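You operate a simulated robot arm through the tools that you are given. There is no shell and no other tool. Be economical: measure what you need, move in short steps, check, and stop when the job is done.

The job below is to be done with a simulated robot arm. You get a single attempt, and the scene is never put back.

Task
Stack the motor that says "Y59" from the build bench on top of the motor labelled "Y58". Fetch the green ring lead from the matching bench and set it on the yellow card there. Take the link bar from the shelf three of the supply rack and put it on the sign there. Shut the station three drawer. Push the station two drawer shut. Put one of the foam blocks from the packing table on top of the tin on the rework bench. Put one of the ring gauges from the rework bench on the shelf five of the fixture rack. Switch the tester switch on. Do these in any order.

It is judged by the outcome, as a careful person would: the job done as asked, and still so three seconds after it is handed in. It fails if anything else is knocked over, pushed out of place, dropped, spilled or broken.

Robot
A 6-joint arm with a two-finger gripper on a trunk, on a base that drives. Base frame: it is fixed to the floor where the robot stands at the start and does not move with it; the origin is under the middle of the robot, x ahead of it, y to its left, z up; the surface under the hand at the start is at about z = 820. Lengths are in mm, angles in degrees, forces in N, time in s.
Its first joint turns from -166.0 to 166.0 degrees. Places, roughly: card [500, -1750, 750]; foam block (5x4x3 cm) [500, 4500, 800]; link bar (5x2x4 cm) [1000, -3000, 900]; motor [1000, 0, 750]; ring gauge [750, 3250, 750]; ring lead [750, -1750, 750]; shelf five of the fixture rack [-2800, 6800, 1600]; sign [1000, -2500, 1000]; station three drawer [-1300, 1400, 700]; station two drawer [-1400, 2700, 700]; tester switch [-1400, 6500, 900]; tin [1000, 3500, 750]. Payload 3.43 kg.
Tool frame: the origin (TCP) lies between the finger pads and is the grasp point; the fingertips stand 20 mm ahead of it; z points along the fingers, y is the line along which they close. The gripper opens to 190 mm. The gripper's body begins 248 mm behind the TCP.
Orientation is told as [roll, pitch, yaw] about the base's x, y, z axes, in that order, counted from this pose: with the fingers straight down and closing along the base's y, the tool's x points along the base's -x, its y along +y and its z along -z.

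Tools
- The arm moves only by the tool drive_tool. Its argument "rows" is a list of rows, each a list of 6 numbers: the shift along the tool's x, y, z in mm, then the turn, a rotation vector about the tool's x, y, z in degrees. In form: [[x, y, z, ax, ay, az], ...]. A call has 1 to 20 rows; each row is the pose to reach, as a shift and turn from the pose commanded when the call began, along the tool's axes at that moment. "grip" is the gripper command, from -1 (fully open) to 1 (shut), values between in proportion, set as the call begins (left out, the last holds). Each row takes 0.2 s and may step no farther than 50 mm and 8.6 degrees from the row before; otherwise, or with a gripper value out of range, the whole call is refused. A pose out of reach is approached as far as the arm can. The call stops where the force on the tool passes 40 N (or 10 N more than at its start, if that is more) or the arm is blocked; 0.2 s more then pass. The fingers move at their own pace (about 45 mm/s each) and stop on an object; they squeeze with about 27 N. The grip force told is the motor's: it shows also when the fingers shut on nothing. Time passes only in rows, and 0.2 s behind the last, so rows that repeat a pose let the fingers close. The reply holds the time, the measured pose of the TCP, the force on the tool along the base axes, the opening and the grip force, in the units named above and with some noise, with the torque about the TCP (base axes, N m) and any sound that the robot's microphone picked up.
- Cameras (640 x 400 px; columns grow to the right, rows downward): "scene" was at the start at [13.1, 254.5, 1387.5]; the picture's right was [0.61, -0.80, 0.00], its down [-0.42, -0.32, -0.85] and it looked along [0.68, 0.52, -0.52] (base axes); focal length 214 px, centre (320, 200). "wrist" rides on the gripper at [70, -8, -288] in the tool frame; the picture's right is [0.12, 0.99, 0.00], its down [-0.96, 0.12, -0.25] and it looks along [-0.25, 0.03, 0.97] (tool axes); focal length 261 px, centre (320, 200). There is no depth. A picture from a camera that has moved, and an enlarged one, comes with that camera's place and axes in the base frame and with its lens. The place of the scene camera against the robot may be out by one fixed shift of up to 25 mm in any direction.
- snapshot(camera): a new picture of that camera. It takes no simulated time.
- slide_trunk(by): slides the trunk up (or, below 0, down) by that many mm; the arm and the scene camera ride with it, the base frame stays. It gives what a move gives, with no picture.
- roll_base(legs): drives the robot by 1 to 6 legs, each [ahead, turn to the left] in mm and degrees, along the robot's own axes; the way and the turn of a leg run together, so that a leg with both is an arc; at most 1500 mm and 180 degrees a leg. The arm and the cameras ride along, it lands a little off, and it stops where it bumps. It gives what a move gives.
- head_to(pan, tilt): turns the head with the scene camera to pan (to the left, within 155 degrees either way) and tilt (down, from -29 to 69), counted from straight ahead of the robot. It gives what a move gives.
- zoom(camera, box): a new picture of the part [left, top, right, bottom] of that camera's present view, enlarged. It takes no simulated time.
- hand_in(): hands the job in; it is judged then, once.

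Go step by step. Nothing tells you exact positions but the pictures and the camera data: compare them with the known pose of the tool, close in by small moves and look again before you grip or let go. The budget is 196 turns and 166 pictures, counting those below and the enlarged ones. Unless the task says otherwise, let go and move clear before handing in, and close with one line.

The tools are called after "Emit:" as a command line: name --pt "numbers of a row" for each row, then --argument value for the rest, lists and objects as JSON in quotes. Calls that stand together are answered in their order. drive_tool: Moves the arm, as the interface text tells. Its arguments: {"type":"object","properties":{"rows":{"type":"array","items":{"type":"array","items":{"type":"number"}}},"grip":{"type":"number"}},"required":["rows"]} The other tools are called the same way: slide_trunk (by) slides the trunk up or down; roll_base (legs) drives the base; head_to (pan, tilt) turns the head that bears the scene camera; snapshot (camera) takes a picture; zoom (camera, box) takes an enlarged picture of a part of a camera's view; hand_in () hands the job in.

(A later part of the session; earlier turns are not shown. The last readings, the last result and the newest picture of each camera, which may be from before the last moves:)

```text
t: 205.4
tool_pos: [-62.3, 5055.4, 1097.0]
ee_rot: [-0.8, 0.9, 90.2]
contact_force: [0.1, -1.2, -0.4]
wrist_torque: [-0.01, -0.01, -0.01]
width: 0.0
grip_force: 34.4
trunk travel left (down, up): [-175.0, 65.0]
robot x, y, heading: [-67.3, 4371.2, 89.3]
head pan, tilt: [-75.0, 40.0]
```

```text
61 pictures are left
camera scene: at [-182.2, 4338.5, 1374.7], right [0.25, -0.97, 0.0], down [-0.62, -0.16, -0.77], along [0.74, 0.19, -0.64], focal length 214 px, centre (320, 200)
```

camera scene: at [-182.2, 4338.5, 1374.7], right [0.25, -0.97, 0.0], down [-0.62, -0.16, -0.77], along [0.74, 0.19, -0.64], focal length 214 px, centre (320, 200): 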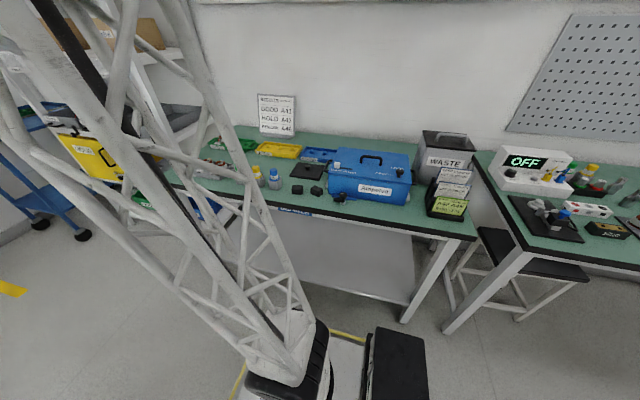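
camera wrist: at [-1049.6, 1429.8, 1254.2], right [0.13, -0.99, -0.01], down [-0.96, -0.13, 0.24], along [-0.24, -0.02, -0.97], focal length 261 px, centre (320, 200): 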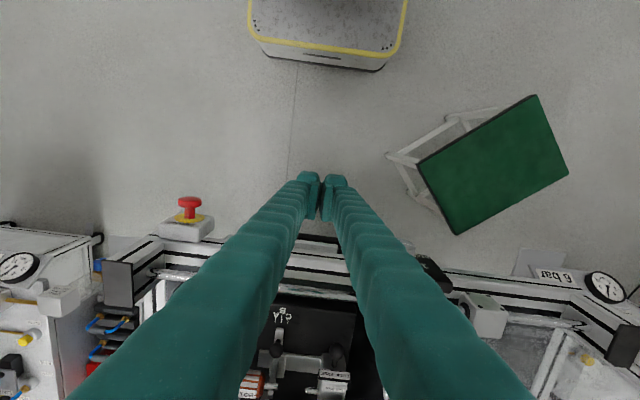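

Foam blocks sit at about (487,4610), (503,4527) and (481,4422). I'll swing the arm above the middle ones and look with the wrist camera.

Emit:
drive_tool --pt "30.6 -35.1 0 0 0 0" --pt "61 -70 0 0 0 0" --pt "92 -105 0 0 0 0" --pt "122 -140 0 0 0 0" --pt "153 -176 0 0 0 0" --pt "184 -211 0 0 0 0" --pt "214 -246 0 0 0 0" --pt "245 -281 0 0 0 0" --pt "275 -316 0 0 0 0" --pt "306 -351 0 0 0 0" --pt "337 -386 0 0 0 0" --pt "367 -421 0 0 0 0" --pt "398 -456 0 0 0 0" --pt "428 -491 0 0 0 0" --pt "459 -527 0 0 0 0" --pt "490 -562 30 0 0 0" --pt "490 -562 75 0 0 0" --grip 0.1

Emit:
snapshot --camera "wrist"

```text
refused: row 16 steps farther than a row can; nothing moved
```

```text
60 pictures are left
camera wrist: at [-56.7, 4989.9, 1386.8], right [-0.99, -0.12, -0.01], down [-0.12, 0.97, 0.23], along [-0.02, 0.23, -0.97], focal length 261 px, centre (320, 200)
```

wrist: 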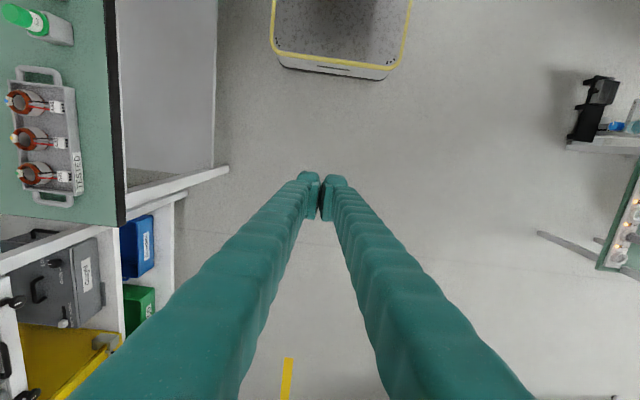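

One step was too long; I'll resend with corrected steps.

Emit:
drive_tool --pt "30.6 -35.1 0 0 0 0" --pt "61 -70 0 0 0 0" --pt "92 -105 0 0 0 0" --pt "122 -140 0 0 0 0" --pt "153 -176 0 0 0 0" --pt "184 -211 0 0 0 0" --pt "214 -246 0 0 0 0" --pt "245 -281 0 0 0 0" --pt "275 -316 0 0 0 0" --pt "306 -351 0 0 0 0" --pt "337 -386 0 0 0 0" --pt "367 -421 0 0 0 0" --pt "398 -456 0 0 0 0" --pt "428 -491 0 0 0 0" --pt "459 -527 0 0 0 0" --pt "490 -562 0 0 0 0" --pt "490 -562 40 0 0 0" --pt "490 -562 75 0 0 0" --grip 0.1

Emit:
snapshot --camera "wrist"

```text
t: 209.2
tool_pos: [505.3, 4565.5, 1037.3]
ee_rot: [-0.7, 0.9, 90.1]
contact_force: [-0.1, -0.2, 0.1]
wrist_torque: [0.01, -0.06, 0.0]
width: 85.1
grip_force: 0.1
trunk travel left (down, up): [-175.0, 65.0]
robot x, y, heading: [-67.2, 4373.2, 89.5]
head pan, tilt: [-75.0, 40.0]
```

```text
59 pictures are left
camera wrist: at [508.8, 4500.2, 1326.9], right [-0.99, -0.12, -0.01], down [-0.12, 0.97, 0.23], along [-0.02, 0.23, -0.97], focal length 261 px, centre (320, 200)
```

wrist: 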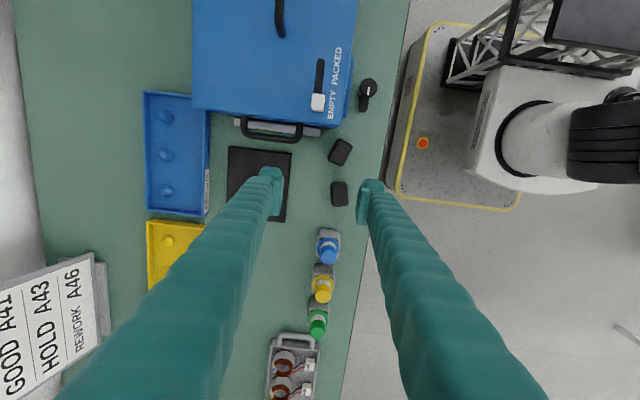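

The block at about (465,4596) is well aligned with the fingers. I'll move over it and descend partway to check.

Emit:
drive_tool --pt "-15 20 10 0 0 0" --pt "-30 40 25 0 0 0" --pt "-30 40 70 0 0 0" --pt "-30 40 115 0 0 0" --pt "-30 40 115 0 0 0"

Emit:
zoom --camera "wrist" --box '[240, 130, 400, 230]'

```text
t: 210.4
tool_pos: [464.8, 4593.9, 918.2]
ee_rot: [-0.8, 0.9, 90.3]
contact_force: [-0.2, 0.7, 0.0]
wrist_torque: [0.02, -0.04, 0.02]
width: 85.6
grip_force: 0.0
trunk travel left (down, up): [-175.0, 65.0]
robot x, y, heading: [-69.1, 4369.2, 89.6]
head pan, tilt: [-75.0, 40.0]
```

```text
4.00 times, centred on (320, 180) of wrist
camera zoom: at [469.7, 4529.4, 1209.0], right [-0.99, -0.12, -0.01], down [-0.12, 0.97, 0.23], along [-0.02, 0.23, -0.97], focal length 1043 px, centre (320, 280)
```

zoom: 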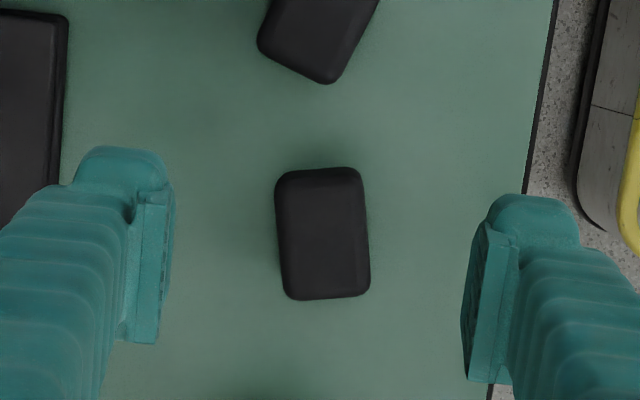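

The block is centred. I'll descend and grip it.

Emit:
drive_tool --pt "-3 1 35 0 0 0" --pt "-3 1 60 0 0 0" --pt "-3 1 71 0 0 0" --pt "-3 1 71 0 0 0"

Emit:
drive_tool --pt "0 0 0 0 0 0" --pt "0 0 0 0 0 0" --pt "0 0 0 0 0 0" --pt "0 0 0 0 0 0" --pt "0 0 0 0 0 0" --pt "0 0 -40 0 0 0" --pt "0 0 -85 0 0 0" --pt "0 0 -130 0 0 0" --pt "0 0 -175 0 0 0" --pt "0 0 -220 0 0 0" --grip 1

Emit:
snapshot --camera "wrist"

```text
t: 211.4
tool_pos: [464.0, 4594.2, 849.6]
ee_rot: [-0.7, 1.0, 90.2]
contact_force: [-1.1, -0.4, 0.2]
wrist_torque: [0.01, 0.01, -0.01]
width: 85.7
grip_force: 0.0
trunk travel left (down, up): [-175.0, 65.0]
robot x, y, heading: [-69.2, 4376.2, 89.5]
head pan, tilt: [-75.0, 40.0]
```

```text
t: 213.6
tool_pos: [462.0, 4599.5, 1071.1]
ee_rot: [-0.7, 0.9, 90.1]
contact_force: [1.3, 0.1, -0.4]
wrist_torque: [-0.03, 0.03, 0.0]
width: 29.1
grip_force: 26.6
trunk travel left (down, up): [-175.0, 65.0]
robot x, y, heading: [-65.6, 4371.2, 89.6]
head pan, tilt: [-75.0, 40.0]
```

```text
57 pictures are left
camera wrist: at [466.8, 4534.3, 1360.2], right [-0.99, -0.12, -0.01], down [-0.12, 0.97, 0.23], along [-0.02, 0.23, -0.97], focal length 261 px, centre (320, 200)
```

wrist: 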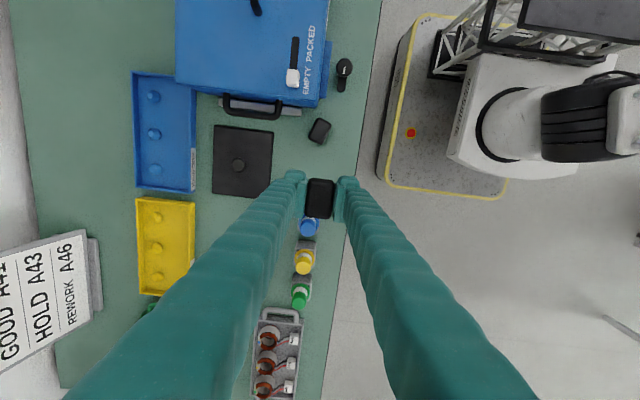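

The foam is held. I'll raise it, then reverse with a gentle S toward the rework bench.

Emit:
drive_tool --pt "0 0 -40 0 0 0" --pt "0 0 -80 0 0 0"

Emit:
roll_base --legs '[[-470, 12], [-470, -12]]'

Emit:
snapshot --camera "scene"

Emit:
snapshot --camera "wrist"

```text
t: 214.2
tool_pos: [461.5, 4600.5, 1148.7]
ee_rot: [-0.7, 0.8, 90.3]
contact_force: [0.4, 1.1, -0.3]
wrist_torque: [0.02, 0.02, 0.01]
width: 29.1
grip_force: 26.8
trunk travel left (down, up): [-175.0, 65.0]
robot x, y, heading: [-65.1, 4375.2, 89.3]
head pan, tilt: [-75.0, 40.0]
```

```text
t: 219.4
tool_pos: [550.0, 3671.0, 1149.1]
ee_rot: [-0.7, 0.9, 90.0]
contact_force: [-1.0, 0.1, -0.8]
wrist_torque: [0.02, 0.02, 0.02]
width: 29.2
grip_force: 27.8
trunk travel left (down, up): [-175.0, 65.0]
robot x, y, heading: [21.1, 3445.5, 89.4]
head pan, tilt: [-75.0, 40.0]
```

```text
56 pictures are left
camera scene: at [-93.9, 3410.2, 1374.6], right [0.25, -0.97, 0.0], down [-0.62, -0.16, -0.77], along [0.74, 0.19, -0.64], focal length 214 px, centre (320, 200)
```

scene: 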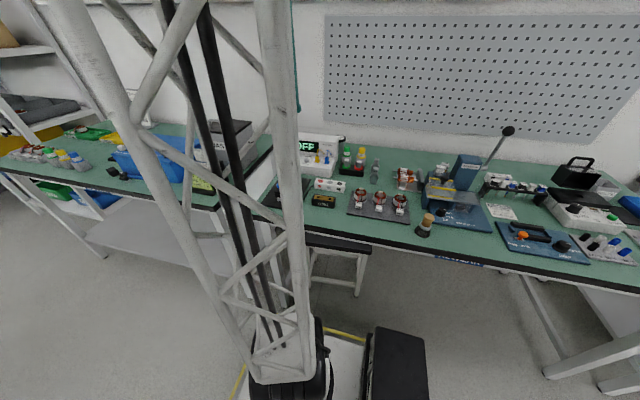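

```text
55 pictures are left
camera wrist: at [554.1, 3606.5, 1438.8], right [-0.99, -0.12, -0.01], down [-0.12, 0.97, 0.23], along [-0.02, 0.23, -0.97], focal length 261 px, centre (320, 200)
```

wrist: 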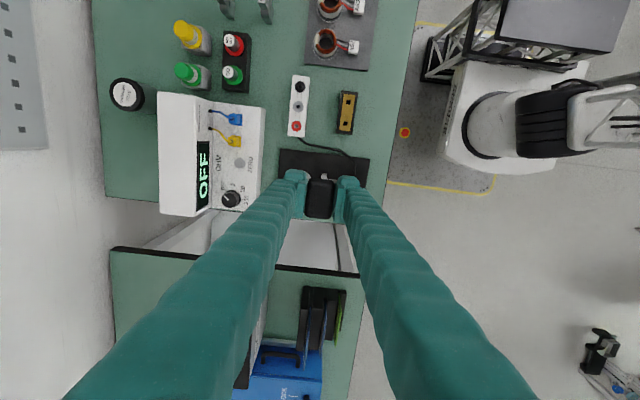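

The dark cylinder near (942,3570) is likely the tin. I'll zoom in on it and on the gauges to be sure.

Emit:
zoom --camera "wrist" --box '[90, 0, 290, 125]'

Emit:
zoom --camera "scene" --box '[290, 130, 410, 205]'

```text
3.20 times, centred on (190, 62) of wrist
camera zoom: at [554.1, 3606.5, 1438.8], right [-0.99, -0.12, -0.01], down [-0.12, 0.97, 0.23], along [-0.02, 0.23, -0.97], focal length 834 px, centre (736, 640)
```

zoom: 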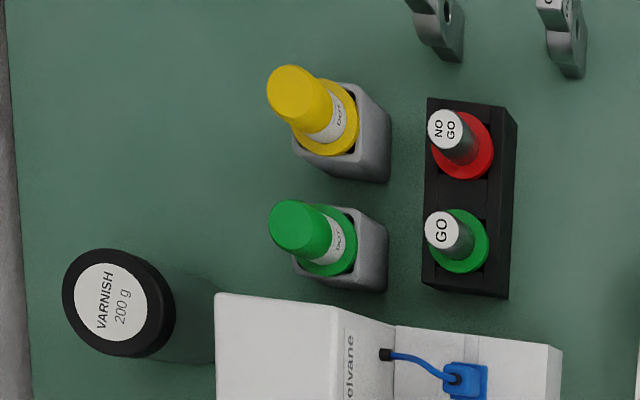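

```text
5.33 times, centred on (350, 168) of scene
camera zoom: at [-93.9, 3410.2, 1374.6], right [0.25, -0.97, 0.0], down [-0.62, -0.16, -0.77], along [0.74, 0.19, -0.64], focal length 1144 px, centre (160, 373)
```

zoom: 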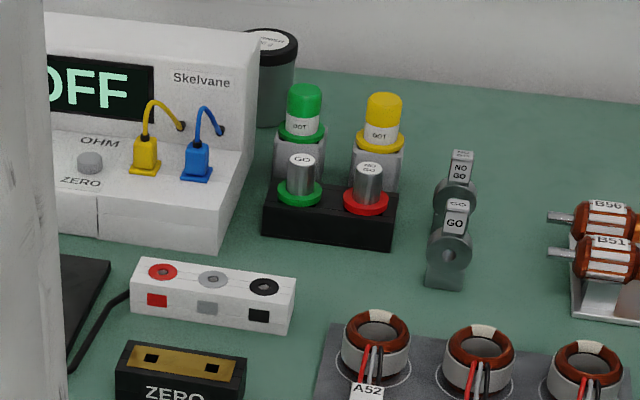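

The tin is the "VARNISH 200 g" can near (946,3570), top about z 895. The ring gauges are the grey GO and NO GO rings. I'll carry the foam above the tin.

Emit:
drive_tool --pt "11 -44 5 0 0 0" --pt "22 -88 10 0 0 0" --pt "34 -132 15 0 0 0" --pt "45 -176 25 0 0 0" --pt "56 -220 35 0 0 0" --pt "67 -264 45 0 0 0" --pt "78 -308 55 0 0 0" --pt "90 -352 65 0 0 0" --pt "80 -385 75 0 0 0" --pt "40 -396 75 0 0 0" --pt "40 -396 75 0 0 0"

Emit:
snapshot --camera "wrist"

Emit:
zoom --camera "scene" --box '[270, 80, 430, 180]'

```text
t: 221.8
tool_pos: [948.5, 3629.1, 1079.3]
ee_rot: [-0.6, 0.7, 90.1]
contact_force: [0.3, -0.6, -0.3]
wrist_torque: [-0.01, 0.01, 0.02]
width: 29.0
grip_force: 26.6
trunk travel left (down, up): [-175.0, 65.0]
robot x, y, heading: [21.2, 3446.1, 89.3]
head pan, tilt: [-75.0, 40.0]
```

```text
52 pictures are left
camera wrist: at [952.9, 3564.6, 1369.0], right [-0.99, -0.12, -0.01], down [-0.12, 0.97, 0.23], along [-0.02, 0.23, -0.97], focal length 261 px, centre (320, 200)
```

wrist: 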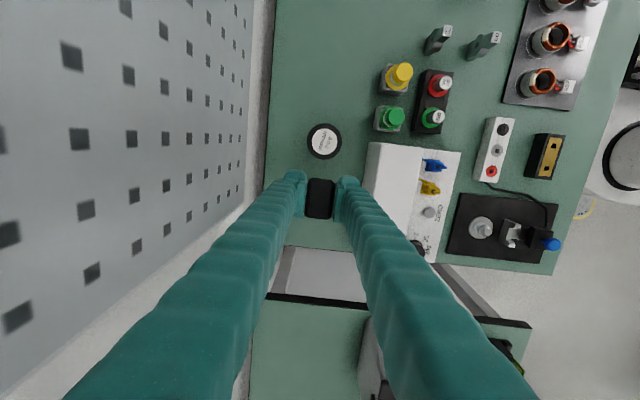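

```text
4.00 times, centred on (350, 130) of scene
camera zoom: at [-93.4, 3410.2, 1374.7], right [0.25, -0.97, 0.0], down [-0.62, -0.16, -0.77], along [0.74, 0.19, -0.64], focal length 858 px, centre (200, 480)
```

zoom: 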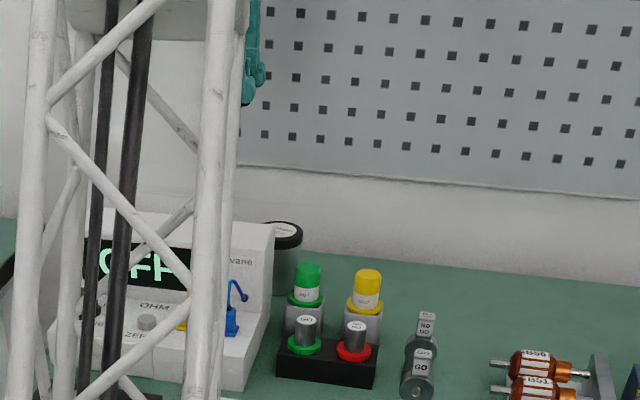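

From nearly straight above, the tin is at (949,3569). I'll move over it and lower to near contact.

Emit:
drive_tool --pt "30 0 0 0 0 0" --pt "60 0 10 0 0 0" --pt "60 0 55 0 0 0" --pt "60 0 100 0 0 0" --pt "60 0 130 0 0 0" --pt "60 0 138 0 0 0" --pt "60 0 138 0 0 0"

Emit:
zoom --camera "scene" --box '[310, 120, 374, 160]'

```text
t: 223.4
tool_pos: [949.0, 3567.1, 942.3]
ee_rot: [-0.7, 0.8, 90.0]
contact_force: [-0.1, -1.4, -0.3]
wrist_torque: [0.02, -0.04, -0.01]
width: 29.0
grip_force: 26.8
trunk travel left (down, up): [-175.0, 65.0]
robot x, y, heading: [24.2, 3444.9, 89.5]
head pan, tilt: [-75.0, 40.0]
```

```text
10.00 times, centred on (342, 140) of scene
camera zoom: at [-93.5, 3410.2, 1374.7], right [0.25, -0.97, 0.0], down [-0.62, -0.16, -0.77], along [0.74, 0.19, -0.64], focal length 2145 px, centre (100, 800)
```

zoom: 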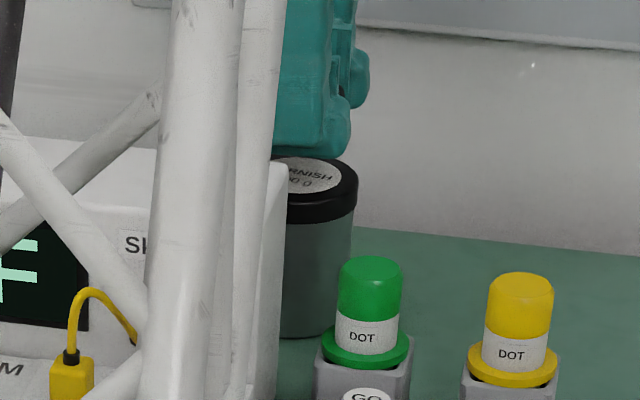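

The foam is just above the tin. I'll lower in 2 mm steps and watch the force.

Emit:
drive_tool --pt "0 0 3 0 0 0" --pt "0 0 6 0 0 0" --pt "0 0 8 0 0 0" --pt "0 0 8 0 0 0"

Emit:
drive_tool --pt "0 0 2 0 0 0" --pt "0 0 4 0 0 0" --pt "0 0 4 0 0 0"

Emit:
drive_tool --pt "0 0 2 0 0 0" --pt "0 0 4 0 0 0" --pt "0 0 4 0 0 0"

```text
t: 224.4
tool_pos: [948.7, 3569.5, 934.1]
ee_rot: [-0.8, 0.8, 89.9]
contact_force: [-0.6, 0.0, -0.8]
wrist_torque: [0.01, -0.03, -0.03]
width: 29.3
grip_force: 26.9
trunk travel left (down, up): [-175.0, 65.0]
robot x, y, heading: [22.3, 3445.8, 89.4]
head pan, tilt: [-75.0, 40.0]
```

```text
t: 225.2
tool_pos: [947.7, 3569.0, 931.2]
ee_rot: [-0.8, 0.9, 90.0]
contact_force: [-0.4, 1.3, -0.6]
wrist_torque: [0.05, -0.03, 0.01]
width: 29.5
grip_force: 27.3
trunk travel left (down, up): [-175.0, 65.0]
robot x, y, heading: [24.0, 3447.8, 89.4]
head pan, tilt: [-75.0, 40.0]
```

```text
t: 226.0
tool_pos: [949.2, 3568.3, 927.4]
ee_rot: [-0.8, 0.8, 90.0]
contact_force: [-0.4, 0.1, 2.1]
wrist_torque: [-0.04, 0.06, 0.02]
width: 29.0
grip_force: 27.2
trunk travel left (down, up): [-175.0, 65.0]
robot x, y, heading: [23.1, 3443.8, 89.5]
head pan, tilt: [-75.0, 40.0]
```

Light contact at z≈927. I'll release and lift straight up.

Emit:
drive_tool --pt "0 0 0 0 0 0" --pt "0 0 0 0 0 0" --pt "0 0 0 0 0 0" --pt "0 0 -40 0 0 0" --pt "0 0 -85 0 0 0" --pt "0 0 -130 0 0 0" --grip 0.4

Emit:
snapshot --camera "wrist"

```text
t: 227.4
tool_pos: [948.1, 3571.1, 1055.2]
ee_rot: [-0.7, 0.9, 90.0]
contact_force: [0.7, 0.4, -0.7]
wrist_torque: [0.01, 0.0, -0.01]
width: 57.1
grip_force: 0.1
trunk travel left (down, up): [-175.0, 65.0]
robot x, y, heading: [19.2, 3442.6, 89.2]
head pan, tilt: [-75.0, 40.0]
```

```text
49 pictures are left
camera wrist: at [952.7, 3506.1, 1345.6], right [-0.99, -0.12, -0.01], down [-0.12, 0.97, 0.23], along [-0.02, 0.23, -0.97], focal length 261 px, centre (320, 200)
```

wrist: 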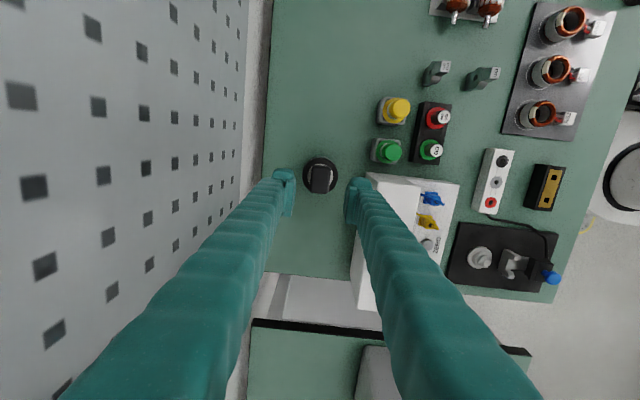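

The foam sits centred on the tin. Now I'll study the ring gauges from above.

Emit:
drive_tool --pt "40 40 -10 0 0 0" --pt "75 75 -15 0 0 0" --pt "110 110 -15 0 0 0" --pt "145 145 -15 0 0 0" --pt "180 180 -15 0 0 0" --pt "205 210 -15 0 0 0"

Emit:
zoom --camera "wrist" --box '[260, 100, 420, 200]'

Emit:
zoom --camera "scene" --box '[350, 140, 430, 190]'

```text
refused: row 1 steps farther than a row can; nothing moved
```

```text
4.00 times, centred on (340, 150) of wrist
camera zoom: at [952.7, 3506.1, 1345.6], right [-0.99, -0.12, -0.01], down [-0.12, 0.97, 0.23], along [-0.02, 0.23, -0.97], focal length 1043 px, centre (240, 400)
```

zoom: 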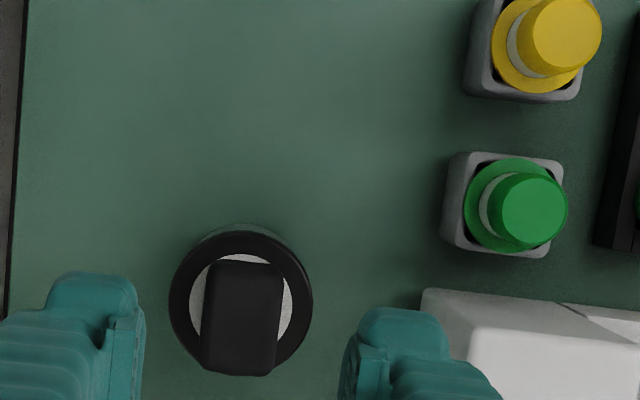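

```text
8.00 times, centred on (390, 165) of scene
camera zoom: at [-93.4, 3410.2, 1374.6], right [0.25, -0.97, 0.0], down [-0.62, -0.16, -0.77], along [0.74, 0.19, -0.64], focal length 1716 px, centre (-240, 480)
```

zoom: 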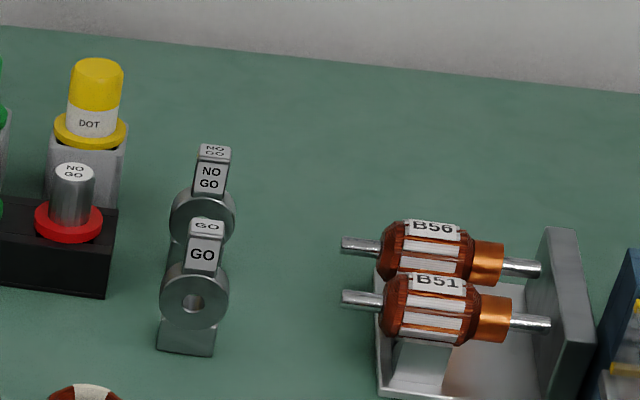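

The GO ring stands at about (686,3370), disc facing the aisle with a label on top. To place it on a high shelf upright I'll grip it with a slanted tool from farther back, so first I'll bring the arm round to the robot's front.

Emit:
head_to --pan 60 --tilt 30

Emit:
drive_tool --pt "0 0 -40 0 0 0" --pt "-3 43 -60 0 0 0" --pt "-6 86 -60 0 0 0" --pt "-10 129 -60 0 0 0" --pt "-13 172 -60 0 0 0" --pt "-16 216 -60 0 0 0" --pt "-19 259 -60 0 0 0" --pt "-23 302 -60 0 0 0" --pt "-26 345 -60 0 0 0" --pt "-29 388 -60 0 0 0"

Emit:
drive_tool --pt "-45 16 0 0 0 0" --pt "-90 32 0 0 0 0" --pt "-135 49 0 0 0 0" --pt "-180 65 0 0 0 0" --pt "-225 81 0 0 0 0" --pt "-270 98 0 0 0 0" --pt "-315 114 0 0 0 0" --pt "-360 130 0 0 0 0" --pt "-381 171 0 0 0 0" --pt "-402 212 0 0 0 0" --pt "-423 253 0 0 0 0" --pt "-444 294 0 0 0 0" --pt "-465 335 0 0 0 0" --pt "-486 376 0 0 0 0" --pt "-507 417 0 0 0 0" --pt "-528 458 0 0 0 0" --pt "-549 499 0 0 0 0" --pt "-570 540 0 0 0 0"

Emit:
roll_base --legs '[[-600, -18], [-600, 18], [1030, 0]]'

```text
t: 229.5
tool_pos: [947.6, 3570.7, 1056.2]
ee_rot: [-0.7, 0.9, 90.0]
contact_force: [-0.3, 0.7, -0.3]
wrist_torque: [0.01, 0.02, 0.01]
width: 56.7
grip_force: 0.1
trunk travel left (down, up): [-175.0, 65.0]
robot x, y, heading: [20.2, 3443.2, 89.5]
head pan, tilt: [60.0, 30.0]
```

```text
t: 231.7
tool_pos: [557.9, 3599.4, 1109.9]
ee_rot: [-0.7, 0.9, 90.0]
contact_force: [1.2, 0.5, -1.0]
wrist_torque: [-0.07, 0.25, -0.01]
width: 57.3
grip_force: 0.1
trunk travel left (down, up): [-175.0, 65.0]
robot x, y, heading: [24.1, 3444.1, 89.2]
head pan, tilt: [60.0, 30.0]
```

```text
t: 235.5
tool_pos: [19.0, 4168.6, 1095.3]
ee_rot: [-0.6, 0.8, 90.0]
contact_force: [0.9, 0.9, 0.8]
wrist_torque: [0.11, 0.16, 0.01]
width: 57.4
grip_force: 0.0
trunk travel left (down, up): [-175.0, 65.0]
robot x, y, heading: [22.2, 3447.2, 89.3]
head pan, tilt: [60.0, 30.0]
```

```text
t: 246.8
tool_pos: [-170.9, 4022.8, 1094.8]
ee_rot: [-0.7, 0.9, 90.2]
contact_force: [0.4, 0.1, -0.6]
wrist_torque: [-0.01, 0.0, -0.04]
width: 56.9
grip_force: 0.0
trunk travel left (down, up): [-175.0, 65.0]
robot x, y, heading: [-168.3, 3299.5, 89.5]
head pan, tilt: [60.0, 30.0]
```

I'm at (-168,3300) with the arm forward. I'll swing it toward the bench, then pitch the tool to a 30° slant pointing at the gauge.

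Emit:
drive_tool --pt "22 -42 0 0 0 0" --pt "45 -84 0 0 0 0" --pt "67 -126 0 0 0 0" --pt "89 -168 0 0 0 0" --pt "112 -210 0 0 0 0" --pt "134 -253 0 0 0 0" --pt "156 -295 0 0 0 0" --pt "178 -337 0 0 0 0" --pt "201 -379 0 0 0 0" --pt "223 -421 0 0 0 0" --pt "266 -436 0 0 0 0" --pt "309 -451 0 0 0 0" --pt "352 -466 0 0 0 0" --pt "395 -481 0 0 0 0" --pt "438 -496 0 0 0 0" --pt "481 -511 0 0 0 0" --pt "524 -526 0 0 0 0" --pt "567 -541 0 0 0 0" --pt "610 -556 0 0 0 0" --pt "653 -571 0 0 0 0"

Emit:
drive_tool --pt "0 -12 7 3.6 3.6 -6.2" --pt "0 -25 13 7.2 7.2 -12.5" --pt "0 -37 20 10.8 10.8 -18.7" --pt "0 -49 26 14.4 14.4 -24.9" --pt "0 -62 33 18 18 -31.2" --pt "0 -74 39 21.6 21.6 -37.4" --pt "0 -86 46 25.1 25.1 -43.6" --pt "0 -98 52 28.7 28.7 -49.8" --pt "0 -111 59 32.3 32.3 -56.1" --pt "0 -123 65 35.9 35.9 -62.3" --pt "0 -135 72 39.5 39.5 -68.5" --pt "0 -148 78 43.1 43.1 -74.8" --pt "0 -160 85 46.7 46.7 -81" --pt "0 -160 85 46.7 46.7 -81"

Emit:
snapshot --camera "wrist"

```text
t: 251.0
tool_pos: [401.9, 3371.7, 1112.4]
ee_rot: [-0.6, 0.9, 90.2]
contact_force: [-0.8, 0.3, 0.8]
wrist_torque: [-0.08, -0.09, 0.0]
width: 56.9
grip_force: 0.0
trunk travel left (down, up): [-175.0, 65.0]
robot x, y, heading: [-164.2, 3301.9, 89.7]
head pan, tilt: [60.0, 30.0]
```

```text
t: 254.2
tool_pos: [553.7, 3342.9, 1013.8]
ee_rot: [-28.6, 53.3, 140.6]
contact_force: [0.2, 0.7, 0.1]
wrist_torque: [-0.01, 0.05, 0.02]
width: 56.9
grip_force: 0.0
out of reach, approached as far as the arm can: row 13
trunk travel left (down, up): [-175.0, 65.0]
robot x, y, heading: [-165.5, 3300.7, 89.6]
head pan, tilt: [60.0, 30.0]
stopped in row 14: the arm was blocked; the commanded pose is now the measured one
```

```text
46 pictures are left
camera wrist: at [344.1, 3346.4, 1225.2], right [-0.2, -0.96, -0.19], down [-0.68, 0.28, -0.67], along [0.7, -0.01, -0.71], focal length 261 px, centre (320, 200)
```

wrist: 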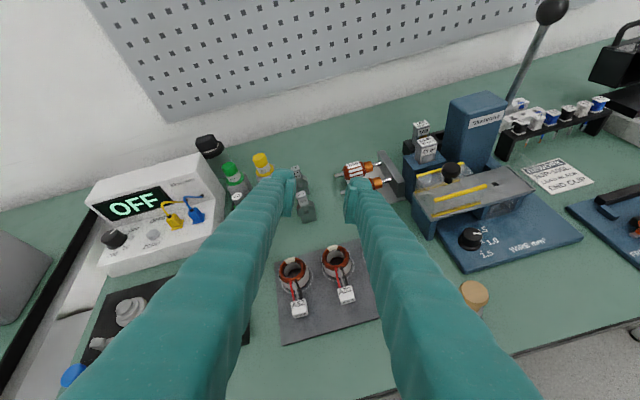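

The wrist is limited this close in. I'll extend further while completing the rotation.

Emit:
drive_tool --pt "4 -11 20 0 0 0" --pt "8 -21 39 0.5 0 -2" --pt "12 -32 59 1.5 0 -8" --pt "16 -42 78 3 0.3 -15" --pt "16 -42 78 4.7 0.5 -22.4" --pt "16 -42 78 4.7 0.5 -22.4" --pt "16 -42 78 4.7 0.5 -22.4"

Emit:
snapshot --camera "wrist"

```text
t: 255.8
tool_pos: [637.3, 3375.9, 1000.9]
ee_rot: [0.7, 59.4, -179.7]
contact_force: [-0.6, 0.6, -0.1]
wrist_torque: [0.0, 0.02, 0.03]
width: 57.0
grip_force: 0.1
out of reach, approached as far as the arm can: row 5, 6, 7
trunk travel left (down, up): [-175.0, 65.0]
robot x, y, heading: [-166.8, 3301.3, 89.6]
head pan, tilt: [60.0, 30.0]
```

```text
45 pictures are left
camera wrist: at [425.2, 3389.1, 1208.7], right [0.05, -0.99, 0.11], down [-0.7, -0.12, -0.7], along [0.71, -0.04, -0.7], focal length 261 px, centre (320, 200)
```

wrist: 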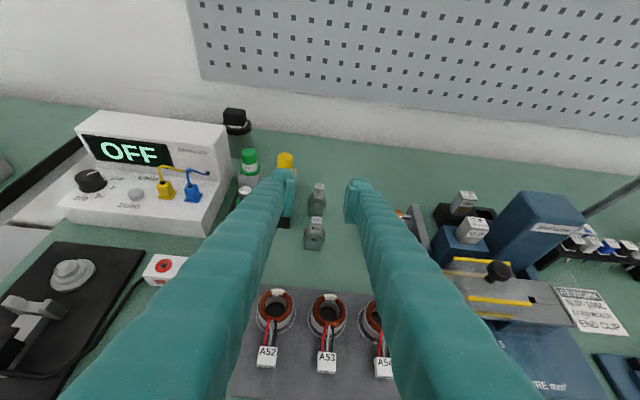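

The tool now slants correctly. The GO ring centre is at about (688,3374,860); I'll move to a pre-grasp point 80 mm short.

Emit:
drive_tool --pt "-32 0 12 0 0 0" --pt "-64 1 24 0 0 0" --pt "-95 2 35 0 0 0" --pt "-95 2 35 0 0 0"

Emit:
zoom --camera "wrist" --box '[240, 120, 400, 220]'

```text
t: 256.8
tool_pos: [618.5, 3391.5, 906.4]
ee_rot: [1.6, 59.2, -179.9]
contact_force: [0.3, -0.4, -0.3]
wrist_torque: [-0.01, 0.01, -0.01]
width: 56.9
grip_force: 0.0
out of reach, approached as far as the arm can: row 1, 2, 3, 4
trunk travel left (down, up): [-175.0, 65.0]
robot x, y, heading: [-166.9, 3298.6, 89.6]
head pan, tilt: [60.0, 30.0]
```

```text
4.00 times, centred on (320, 170) of wrist
camera zoom: at [408.3, 3408.9, 1115.1], right [0.04, -0.99, 0.12], down [-0.71, -0.11, -0.7], along [0.71, -0.05, -0.71], focal length 1043 px, centre (320, 320)
```

zoom: 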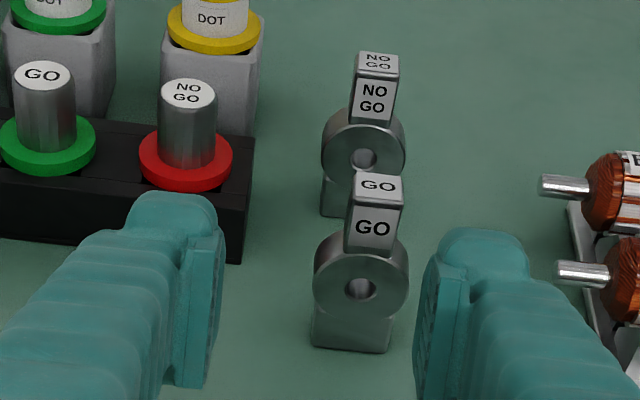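

I'll advance toward the ring with a slightly narrower opening.

Emit:
drive_tool --pt "0 -2 20 0 0 0" --pt "0 -3 40 0 0 0" --pt "0 -4 52 0 0 0" --pt "0 -4 52 0 0 0" --grip 0.45

Emit:
zoom --camera "wrist" --box '[240, 120, 400, 220]'

```text
t: 257.8
tool_pos: [664.2, 3407.6, 884.6]
ee_rot: [1.2, 59.3, -179.8]
contact_force: [-0.4, 0.0, -0.3]
wrist_torque: [0.01, -0.02, -0.03]
width: 52.0
grip_force: 0.1
out of reach, approached as far as the arm can: row 1, 2, 3, 4
trunk travel left (down, up): [-175.0, 65.0]
robot x, y, heading: [-165.0, 3299.1, 89.7]
head pan, tilt: [60.0, 30.0]
```

```text
4.00 times, centred on (320, 170) of wrist
camera zoom: at [452.7, 3423.7, 1093.1], right [0.05, -0.99, 0.11], down [-0.7, -0.11, -0.7], along [0.71, -0.05, -0.7], focal length 1043 px, centre (320, 320)
```

zoom: 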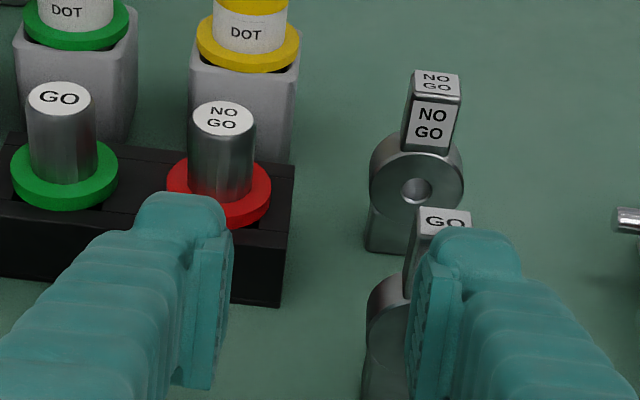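

The arm can't hold this slant so close in and has drifted sideways; I'll back out and up before anything touches, then reverse the base to get a longer reach.

Emit:
drive_tool --pt "0 0 -30 0 0 0" --pt "0 0 -60 0 0 0" --pt "40 0 -75 0 0 0" --pt "80 0 -90 0 0 0" --pt "120 0 -100 0 0 0" --pt "120 0 -100 0 0 0"

Emit:
roll_base --legs '[[-420, 0]]'

Emit:
snapshot --camera "wrist"

```text
t: 259.2
tool_pos: [638.0, 3410.7, 1040.1]
ee_rot: [0.0, 59.7, -179.8]
contact_force: [0.1, 0.5, 0.1]
wrist_torque: [-0.02, -0.01, -0.02]
width: 52.2
grip_force: 0.0
out of reach, approached as far as the arm can: row 1
trunk travel left (down, up): [-175.0, 65.0]
robot x, y, heading: [-166.4, 3299.5, 89.6]
head pan, tilt: [60.0, 30.0]
```

```text
t: 261.8
tool_pos: [634.4, 2989.2, 1039.4]
ee_rot: [-0.1, 59.8, -179.8]
contact_force: [0.1, 0.1, 0.0]
wrist_torque: [0.01, 0.01, -0.03]
width: 52.2
grip_force: 0.1
trunk travel left (down, up): [-175.0, 65.0]
robot x, y, heading: [-168.8, 2875.5, 89.4]
head pan, tilt: [60.0, 30.0]
```

```text
42 pictures are left
camera wrist: at [421.3, 2998.0, 1246.6], right [0.07, -0.99, 0.1], down [-0.7, -0.12, -0.71], along [0.71, -0.03, -0.7], focal length 261 px, centre (320, 200)
```

wrist: 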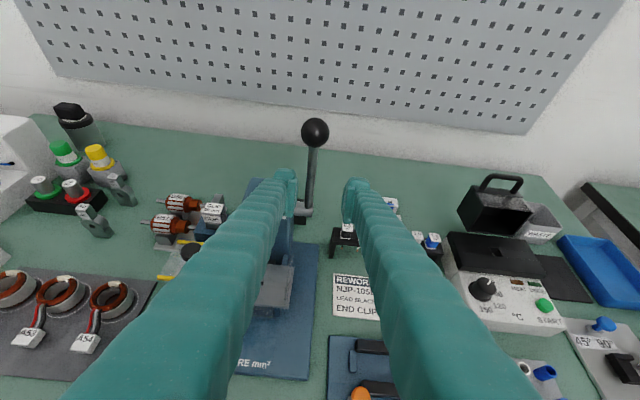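

The gauges stand undisturbed to the left. I'll move the tool 385 mm in +Y at this height.

Emit:
drive_tool --pt "0 -48 0 0 0 0" --pt "0 -96 0 0 0 0" --pt "0 -144 0 0 0 0" --pt "0 -192 0 0 0 0" --pt "0 -240 0 0 0 0" --pt "0 -288 0 0 0 0" --pt "0 -336 0 0 0 0" --pt "0 -385 0 0 0 0" --pt "0 -385 0 0 0 0"

Emit:
snapshot --camera "wrist"

```text
t: 263.8
tool_pos: [632.1, 3376.1, 1039.4]
ee_rot: [-0.1, 59.8, -179.9]
contact_force: [0.8, -0.2, 0.1]
wrist_torque: [0.01, 0.0, 0.02]
width: 52.3
grip_force: 0.1
trunk travel left (down, up): [-175.0, 65.0]
robot x, y, heading: [-170.3, 2878.8, 89.5]
head pan, tilt: [60.0, 30.0]
```

```text
41 pictures are left
camera wrist: at [419.1, 3384.4, 1246.3], right [0.07, -0.99, 0.1], down [-0.7, -0.12, -0.71], along [0.71, -0.03, -0.7], focal length 261 px, centre (320, 200)
```

wrist: 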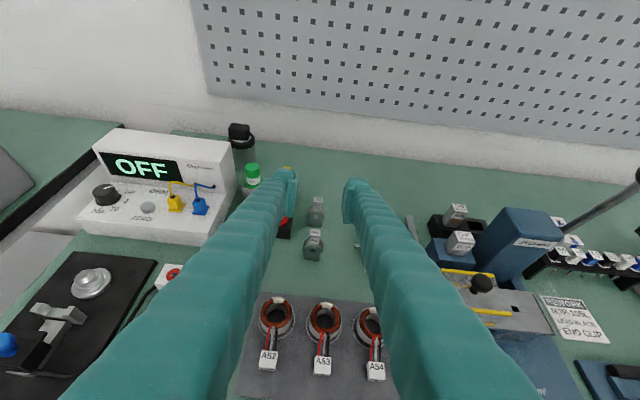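

The pose is reached exactly now. I'll descend to the pre-grasp point.

Emit:
drive_tool --pt "-31 0 14 0 0 0" --pt "-62 0 28 0 0 0" --pt "-93 0 43 0 0 0" --pt "-123 0 57 0 0 0" --pt "-123 0 57 0 0 0"

Emit:
zoom --camera "wrist" --box '[240, 120, 400, 220]'

```text
t: 265.0
tool_pos: [618.2, 3374.4, 904.8]
ee_rot: [-0.1, 59.7, -179.8]
contact_force: [-0.5, 0.2, -0.3]
wrist_torque: [0.01, 0.0, -0.01]
width: 52.0
grip_force: 0.1
trunk travel left (down, up): [-175.0, 65.0]
robot x, y, heading: [-168.4, 2878.5, 89.7]
head pan, tilt: [60.0, 30.0]
```

```text
4.00 times, centred on (320, 170) of wrist
camera zoom: at [406.1, 3383.4, 1111.4], right [0.06, -0.99, 0.1], down [-0.7, -0.12, -0.71], along [0.71, -0.03, -0.7], focal length 1043 px, centre (320, 320)
```

zoom: 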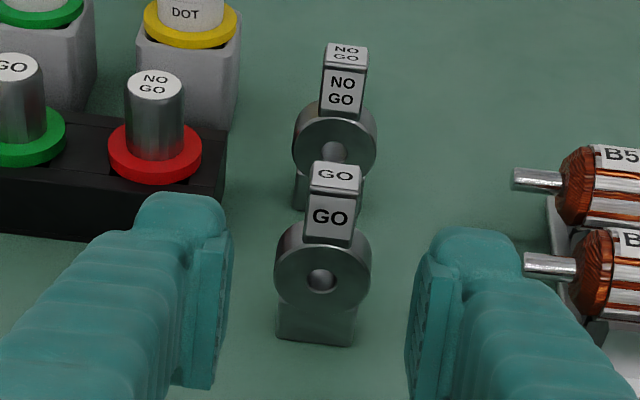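

The GO ring is centred between the fingers. I'll advance 87 mm onto it.

Emit:
drive_tool --pt "0 1 25 0 0 0" --pt "0 1 50 0 0 0" --pt "-2 1 72 0 0 0" --pt "-3.5 1 87 0 0 0" --pt "-3.5 1 87 0 0 0"

Emit:
zoom --camera "wrist" --box '[240, 120, 400, 220]'

```text
t: 266.2
tool_pos: [693.2, 3373.9, 856.5]
ee_rot: [0.0, 59.7, -179.8]
contact_force: [0.1, -0.5, -0.2]
wrist_torque: [-0.01, 0.0, 0.0]
width: 52.0
grip_force: 0.0
trunk travel left (down, up): [-175.0, 65.0]
robot x, y, heading: [-169.3, 2876.2, 89.5]
head pan, tilt: [60.0, 30.0]
```

```text
4.00 times, centred on (320, 170) of wrist
camera zoom: at [480.0, 3383.0, 1063.8], right [0.07, -0.99, 0.1], down [-0.7, -0.12, -0.71], along [0.71, -0.03, -0.7], focal length 1043 px, centre (320, 320)
```

zoom: 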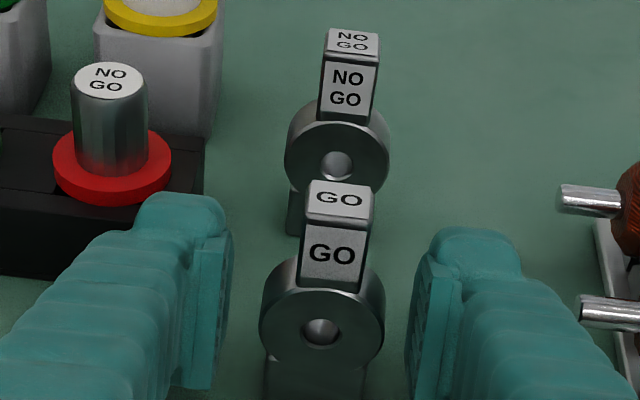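

Everything lines up. I'll close on the ring and lift a little.

Emit:
drive_tool --pt "0 0 0 0 0 0" --pt "0 0 0 0 0 0" --pt "0 0 0 0 0 0" --pt "0 0 0 0 0 0" --grip 1

Emit:
drive_tool --pt "17 0 -10 0 0 0" --pt "43 0 -25 0 0 0" --pt "80 0 -55 0 0 0" --pt "115 0 -90 0 0 0" --pt "150 0 -120 0 0 0" --pt "150 0 -120 0 0 0"

Emit:
snapshot --camera "wrist"

```text
t: 267.2
tool_pos: [693.7, 3375.0, 856.3]
ee_rot: [0.2, 59.7, -179.7]
contact_force: [0.1, -0.9, 0.6]
wrist_torque: [0.0, -0.03, -0.02]
width: 34.4
grip_force: 26.9
trunk travel left (down, up): [-175.0, 65.0]
robot x, y, heading: [-172.3, 2881.4, 89.4]
head pan, tilt: [60.0, 30.0]
```

```text
t: 268.6
tool_pos: [666.3, 3372.4, 1047.8]
ee_rot: [-0.2, 59.7, -179.8]
contact_force: [0.2, 0.9, -0.5]
wrist_torque: [0.01, 0.03, -0.01]
width: 34.8
grip_force: 26.7
trunk travel left (down, up): [-175.0, 65.0]
robot x, y, heading: [-171.1, 2875.4, 89.2]
head pan, tilt: [60.0, 30.0]
```

```text
38 pictures are left
camera wrist: at [452.5, 3380.7, 1255.7], right [0.07, -0.99, 0.1], down [-0.7, -0.12, -0.71], along [0.71, -0.03, -0.7], focal length 261 px, centre (320, 200)
```

wrist: 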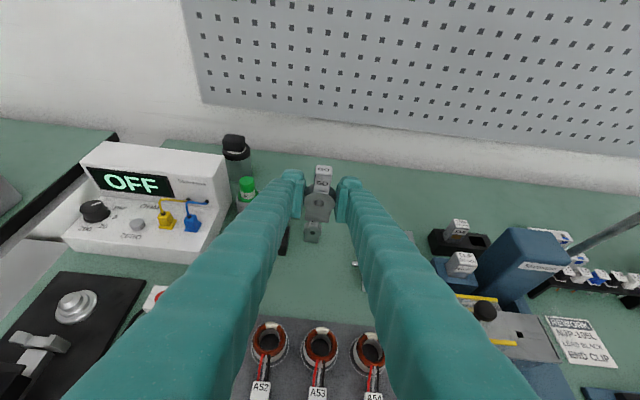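

The gauge is held upright. I'll swing the whole arm round to the robot's front by turning about its axis in two arcs.

Emit:
drive_tool --pt "-11.1 -41.8 -19 2.5 0 -1.5" --pt "-23.2 -82.4 -39.8 5 0 -2.9" --pt "-36.4 -121.7 -62.4 7.5 0 -4.4" --pt "-50.6 -159.6 -86.7 10 0 -5.8" --pt "-65.7 -196.1 -112.6 12.5 0 -7.3" --pt "-81.7 -231.1 -140.1 15 0 -8.8" --pt "-98.6 -264.3 -169 17.5 0 -10.2" --pt "-116.3 -295.9 -199.3 20 0 -11.7" --pt "-134.8 -325.6 -231 22.6 0 -13.2" --pt "-154 -353.4 -264 25.1 0 -14.6" --pt "-173.9 -379.3 -298.1 27.6 0 -16.1"

Emit:
drive_tool --pt "-11.1 -41.8 -19 2.5 0 -1.5" --pt "-23.2 -82.4 -39.8 5 0 -2.9" --pt "-36.4 -121.7 -62.4 7.5 0 -4.4" --pt "-50.6 -159.6 -86.7 10 0 -5.8" --pt "-65.7 -196.1 -112.6 12.5 0 -7.3" --pt "-81.7 -231.1 -140.1 15 0 -8.8" --pt "-98.6 -264.3 -169 17.5 0 -10.2" --pt "-116.3 -295.9 -199.3 20 0 -11.7" --pt "-134.8 -325.6 -231 22.6 0 -13.2" --pt "-154 -353.4 -264 25.1 0 -14.6" --pt "-173.9 -379.3 -298.1 27.6 0 -16.1"

Emit:
head_to --pan 20 --tilt 15

Emit:
snapshot --camera "scene"

```text
t: 271.0
tool_pos: [317.5, 3750.1, 1049.2]
ee_rot: [-0.2, 59.7, -147.8]
contact_force: [0.5, -1.1, -1.8]
wrist_torque: [0.05, 0.05, 0.05]
width: 34.4
grip_force: 27.2
trunk travel left (down, up): [-175.0, 65.0]
robot x, y, heading: [-170.3, 2879.6, 89.4]
head pan, tilt: [60.0, 30.0]
```

```text
t: 273.4
tool_pos: [-177.3, 3888.5, 1047.3]
ee_rot: [-0.1, 59.8, -115.8]
contact_force: [0.9, 0.1, -2.4]
wrist_torque: [-0.01, 0.07, 0.08]
width: 34.5
grip_force: 26.5
trunk travel left (down, up): [-175.0, 65.0]
robot x, y, heading: [-171.0, 2876.3, 89.5]
head pan, tilt: [60.0, 30.0]
```

```text
t: 274.5
tool_pos: [-176.9, 3887.3, 1049.0]
ee_rot: [-0.1, 59.8, -115.9]
contact_force: [-0.3, 0.3, -1.4]
wrist_torque: [0.01, 0.02, 0.02]
width: 34.2
grip_force: 26.6
trunk travel left (down, up): [-175.0, 65.0]
robot x, y, heading: [-172.8, 2877.9, 89.7]
head pan, tilt: [20.0, 15.0]
```

```text
37 pictures are left
camera scene: at [-398.4, 2909.1, 1414.1], right [0.94, 0.33, 0.0], down [0.09, -0.24, -0.97], along [-0.32, 0.91, -0.26], focal length 214 px, centre (320, 200)
```

scene: 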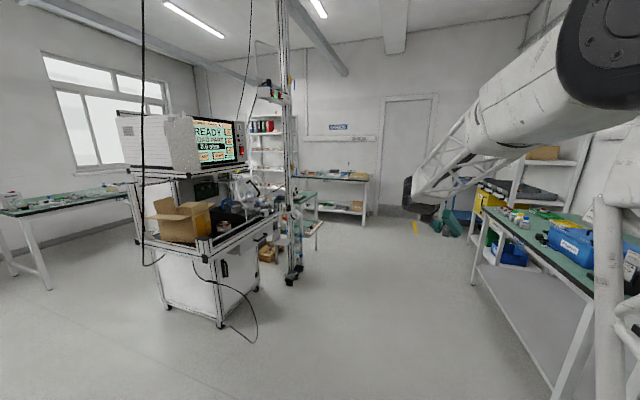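

The aisle ahead is open; the goods bench and fixture rack are to the far left. I'll drive forward 2 m and turn left to view them.

Emit:
roll_base --legs '[[1500, 0], [600, 45]]'

Emit:
snapshot --camera "scene"

```text
t: 284.9
tool_pos: [-1094.5, 5626.6, 1047.5]
ee_rot: [0.0, 59.7, -70.8]
contact_force: [-0.1, -0.3, -1.3]
wrist_torque: [-0.01, -0.04, 0.02]
width: 34.3
grip_force: 27.3
trunk travel left (down, up): [-175.0, 65.0]
robot x, y, heading: [-375.0, 4919.9, 134.6]
head pan, tilt: [20.0, 15.0]
```

```text
36 pictures are left
camera scene: at [-556.1, 4779.0, 1414.2], right [0.43, 0.9, 0.0], down [0.23, -0.11, -0.97], along [-0.87, 0.42, -0.26], focal length 214 px, centre (320, 200)
```

scene: 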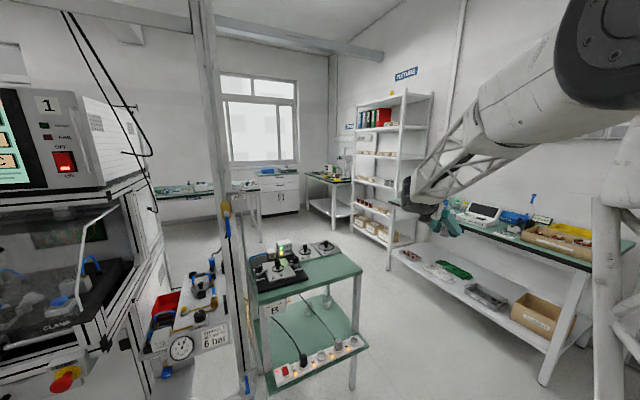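

The fixture rack stands ahead and the goods bench is on the right; a small table stands near (-1535,5160). I'll zoom in on the rack and the tester.

Emit:
zoom --camera "scene" --box '[340, 80, 450, 149]'

Emit:
zoom --camera "scene" --box '[430, 180, 610, 292]'

```text
5.80 times, centred on (395, 114) of scene
camera zoom: at [-556.1, 4779.0, 1414.2], right [0.43, 0.9, 0.0], down [0.23, -0.11, -0.97], along [-0.87, 0.42, -0.26], focal length 1243 px, centre (-115, 696)
```

zoom: 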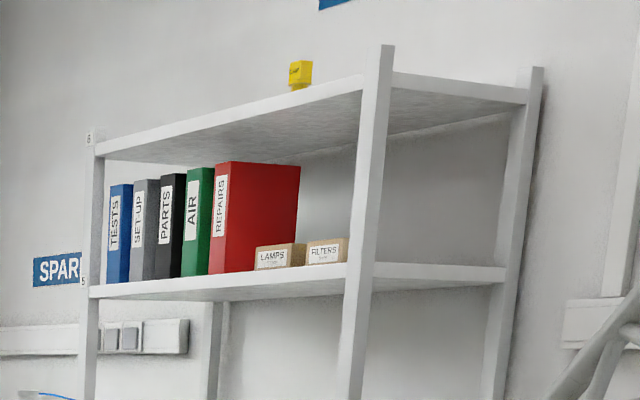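

```text
3.56 times, centred on (520, 236) of scene
camera zoom: at [-556.1, 4779.0, 1414.2], right [0.43, 0.9, 0.0], down [0.23, -0.11, -0.97], along [-0.87, 0.42, -0.26], focal length 763 px, centre (-391, 72)
```

zoom: 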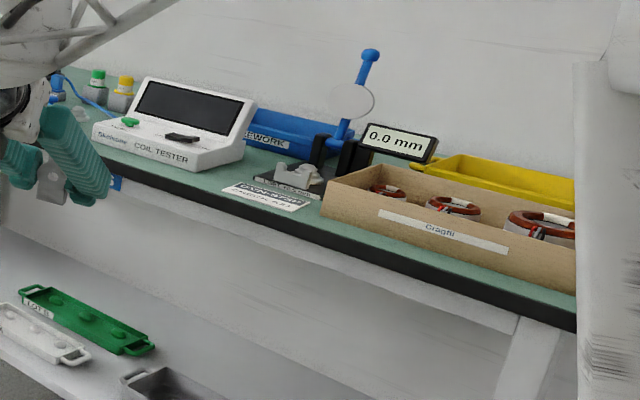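

Shelf five is the binder shelf (front about Y 6440, z≈1560) with free space behind the LAMPS and FILTERS boxes. I'll raise the gauge for safe travel and drive between the small table and the goods bench.

Emit:
drive_tool --pt "40 0 -23 0 0 0" --pt "80 0 -46 0 0 0" --pt "120 0 -70 0 0 0" --pt "160 0 -93 0 0 0" --pt "199 0 -116 0 0 0" --pt "199 0 -116 0 0 0"

Emit:
roll_base --legs '[[0, -45], [535, 0], [628, 90]]'

Emit:
head_to --pan 10 --tilt 30

Emit:
snapshot --camera "scene"

```text
t: 286.3
tool_pos: [-1094.5, 5627.7, 1278.1]
ee_rot: [-0.1, 59.6, -70.7]
contact_force: [-1.0, 0.4, -0.8]
wrist_torque: [0.03, -0.01, 0.03]
width: 34.3
grip_force: 27.2
trunk travel left (down, up): [-175.0, 65.0]
robot x, y, heading: [-371.2, 4922.9, 134.4]
head pan, tilt: [20.0, 15.0]
```

```text
t: 295.6
tool_pos: [-1781.3, 5828.2, 1277.0]
ee_rot: [0.0, 59.7, -24.9]
contact_force: [0.5, -0.7, -1.2]
wrist_torque: [-0.02, 0.0, 0.06]
width: 34.4
grip_force: 27.1
trunk travel left (down, up): [-175.0, 65.0]
robot x, y, heading: [-769.7, 5855.2, -179.7]
head pan, tilt: [20.0, 15.0]
cut short: leg 3
```

```text
t: 296.4
tool_pos: [-1782.0, 5826.9, 1278.6]
ee_rot: [-0.1, 59.7, -24.8]
contact_force: [0.4, -0.4, -0.9]
wrist_torque: [-0.03, 0.01, -0.05]
width: 34.5
grip_force: 26.6
trunk travel left (down, up): [-175.0, 65.0]
robot x, y, heading: [-771.9, 5854.7, -180.0]
head pan, tilt: [10.0, 30.0]
```

```text
33 pictures are left
camera scene: at [-799.0, 5640.6, 1390.0], right [-0.18, 0.98, 0.0], down [0.49, 0.09, -0.87], along [-0.85, -0.15, -0.5], focal length 214 px, centre (320, 200)
```

scene: 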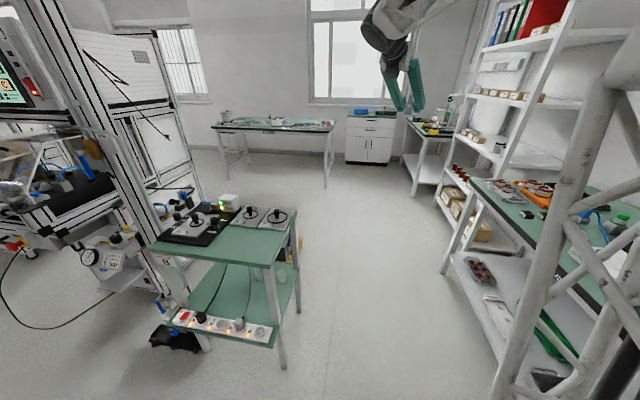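

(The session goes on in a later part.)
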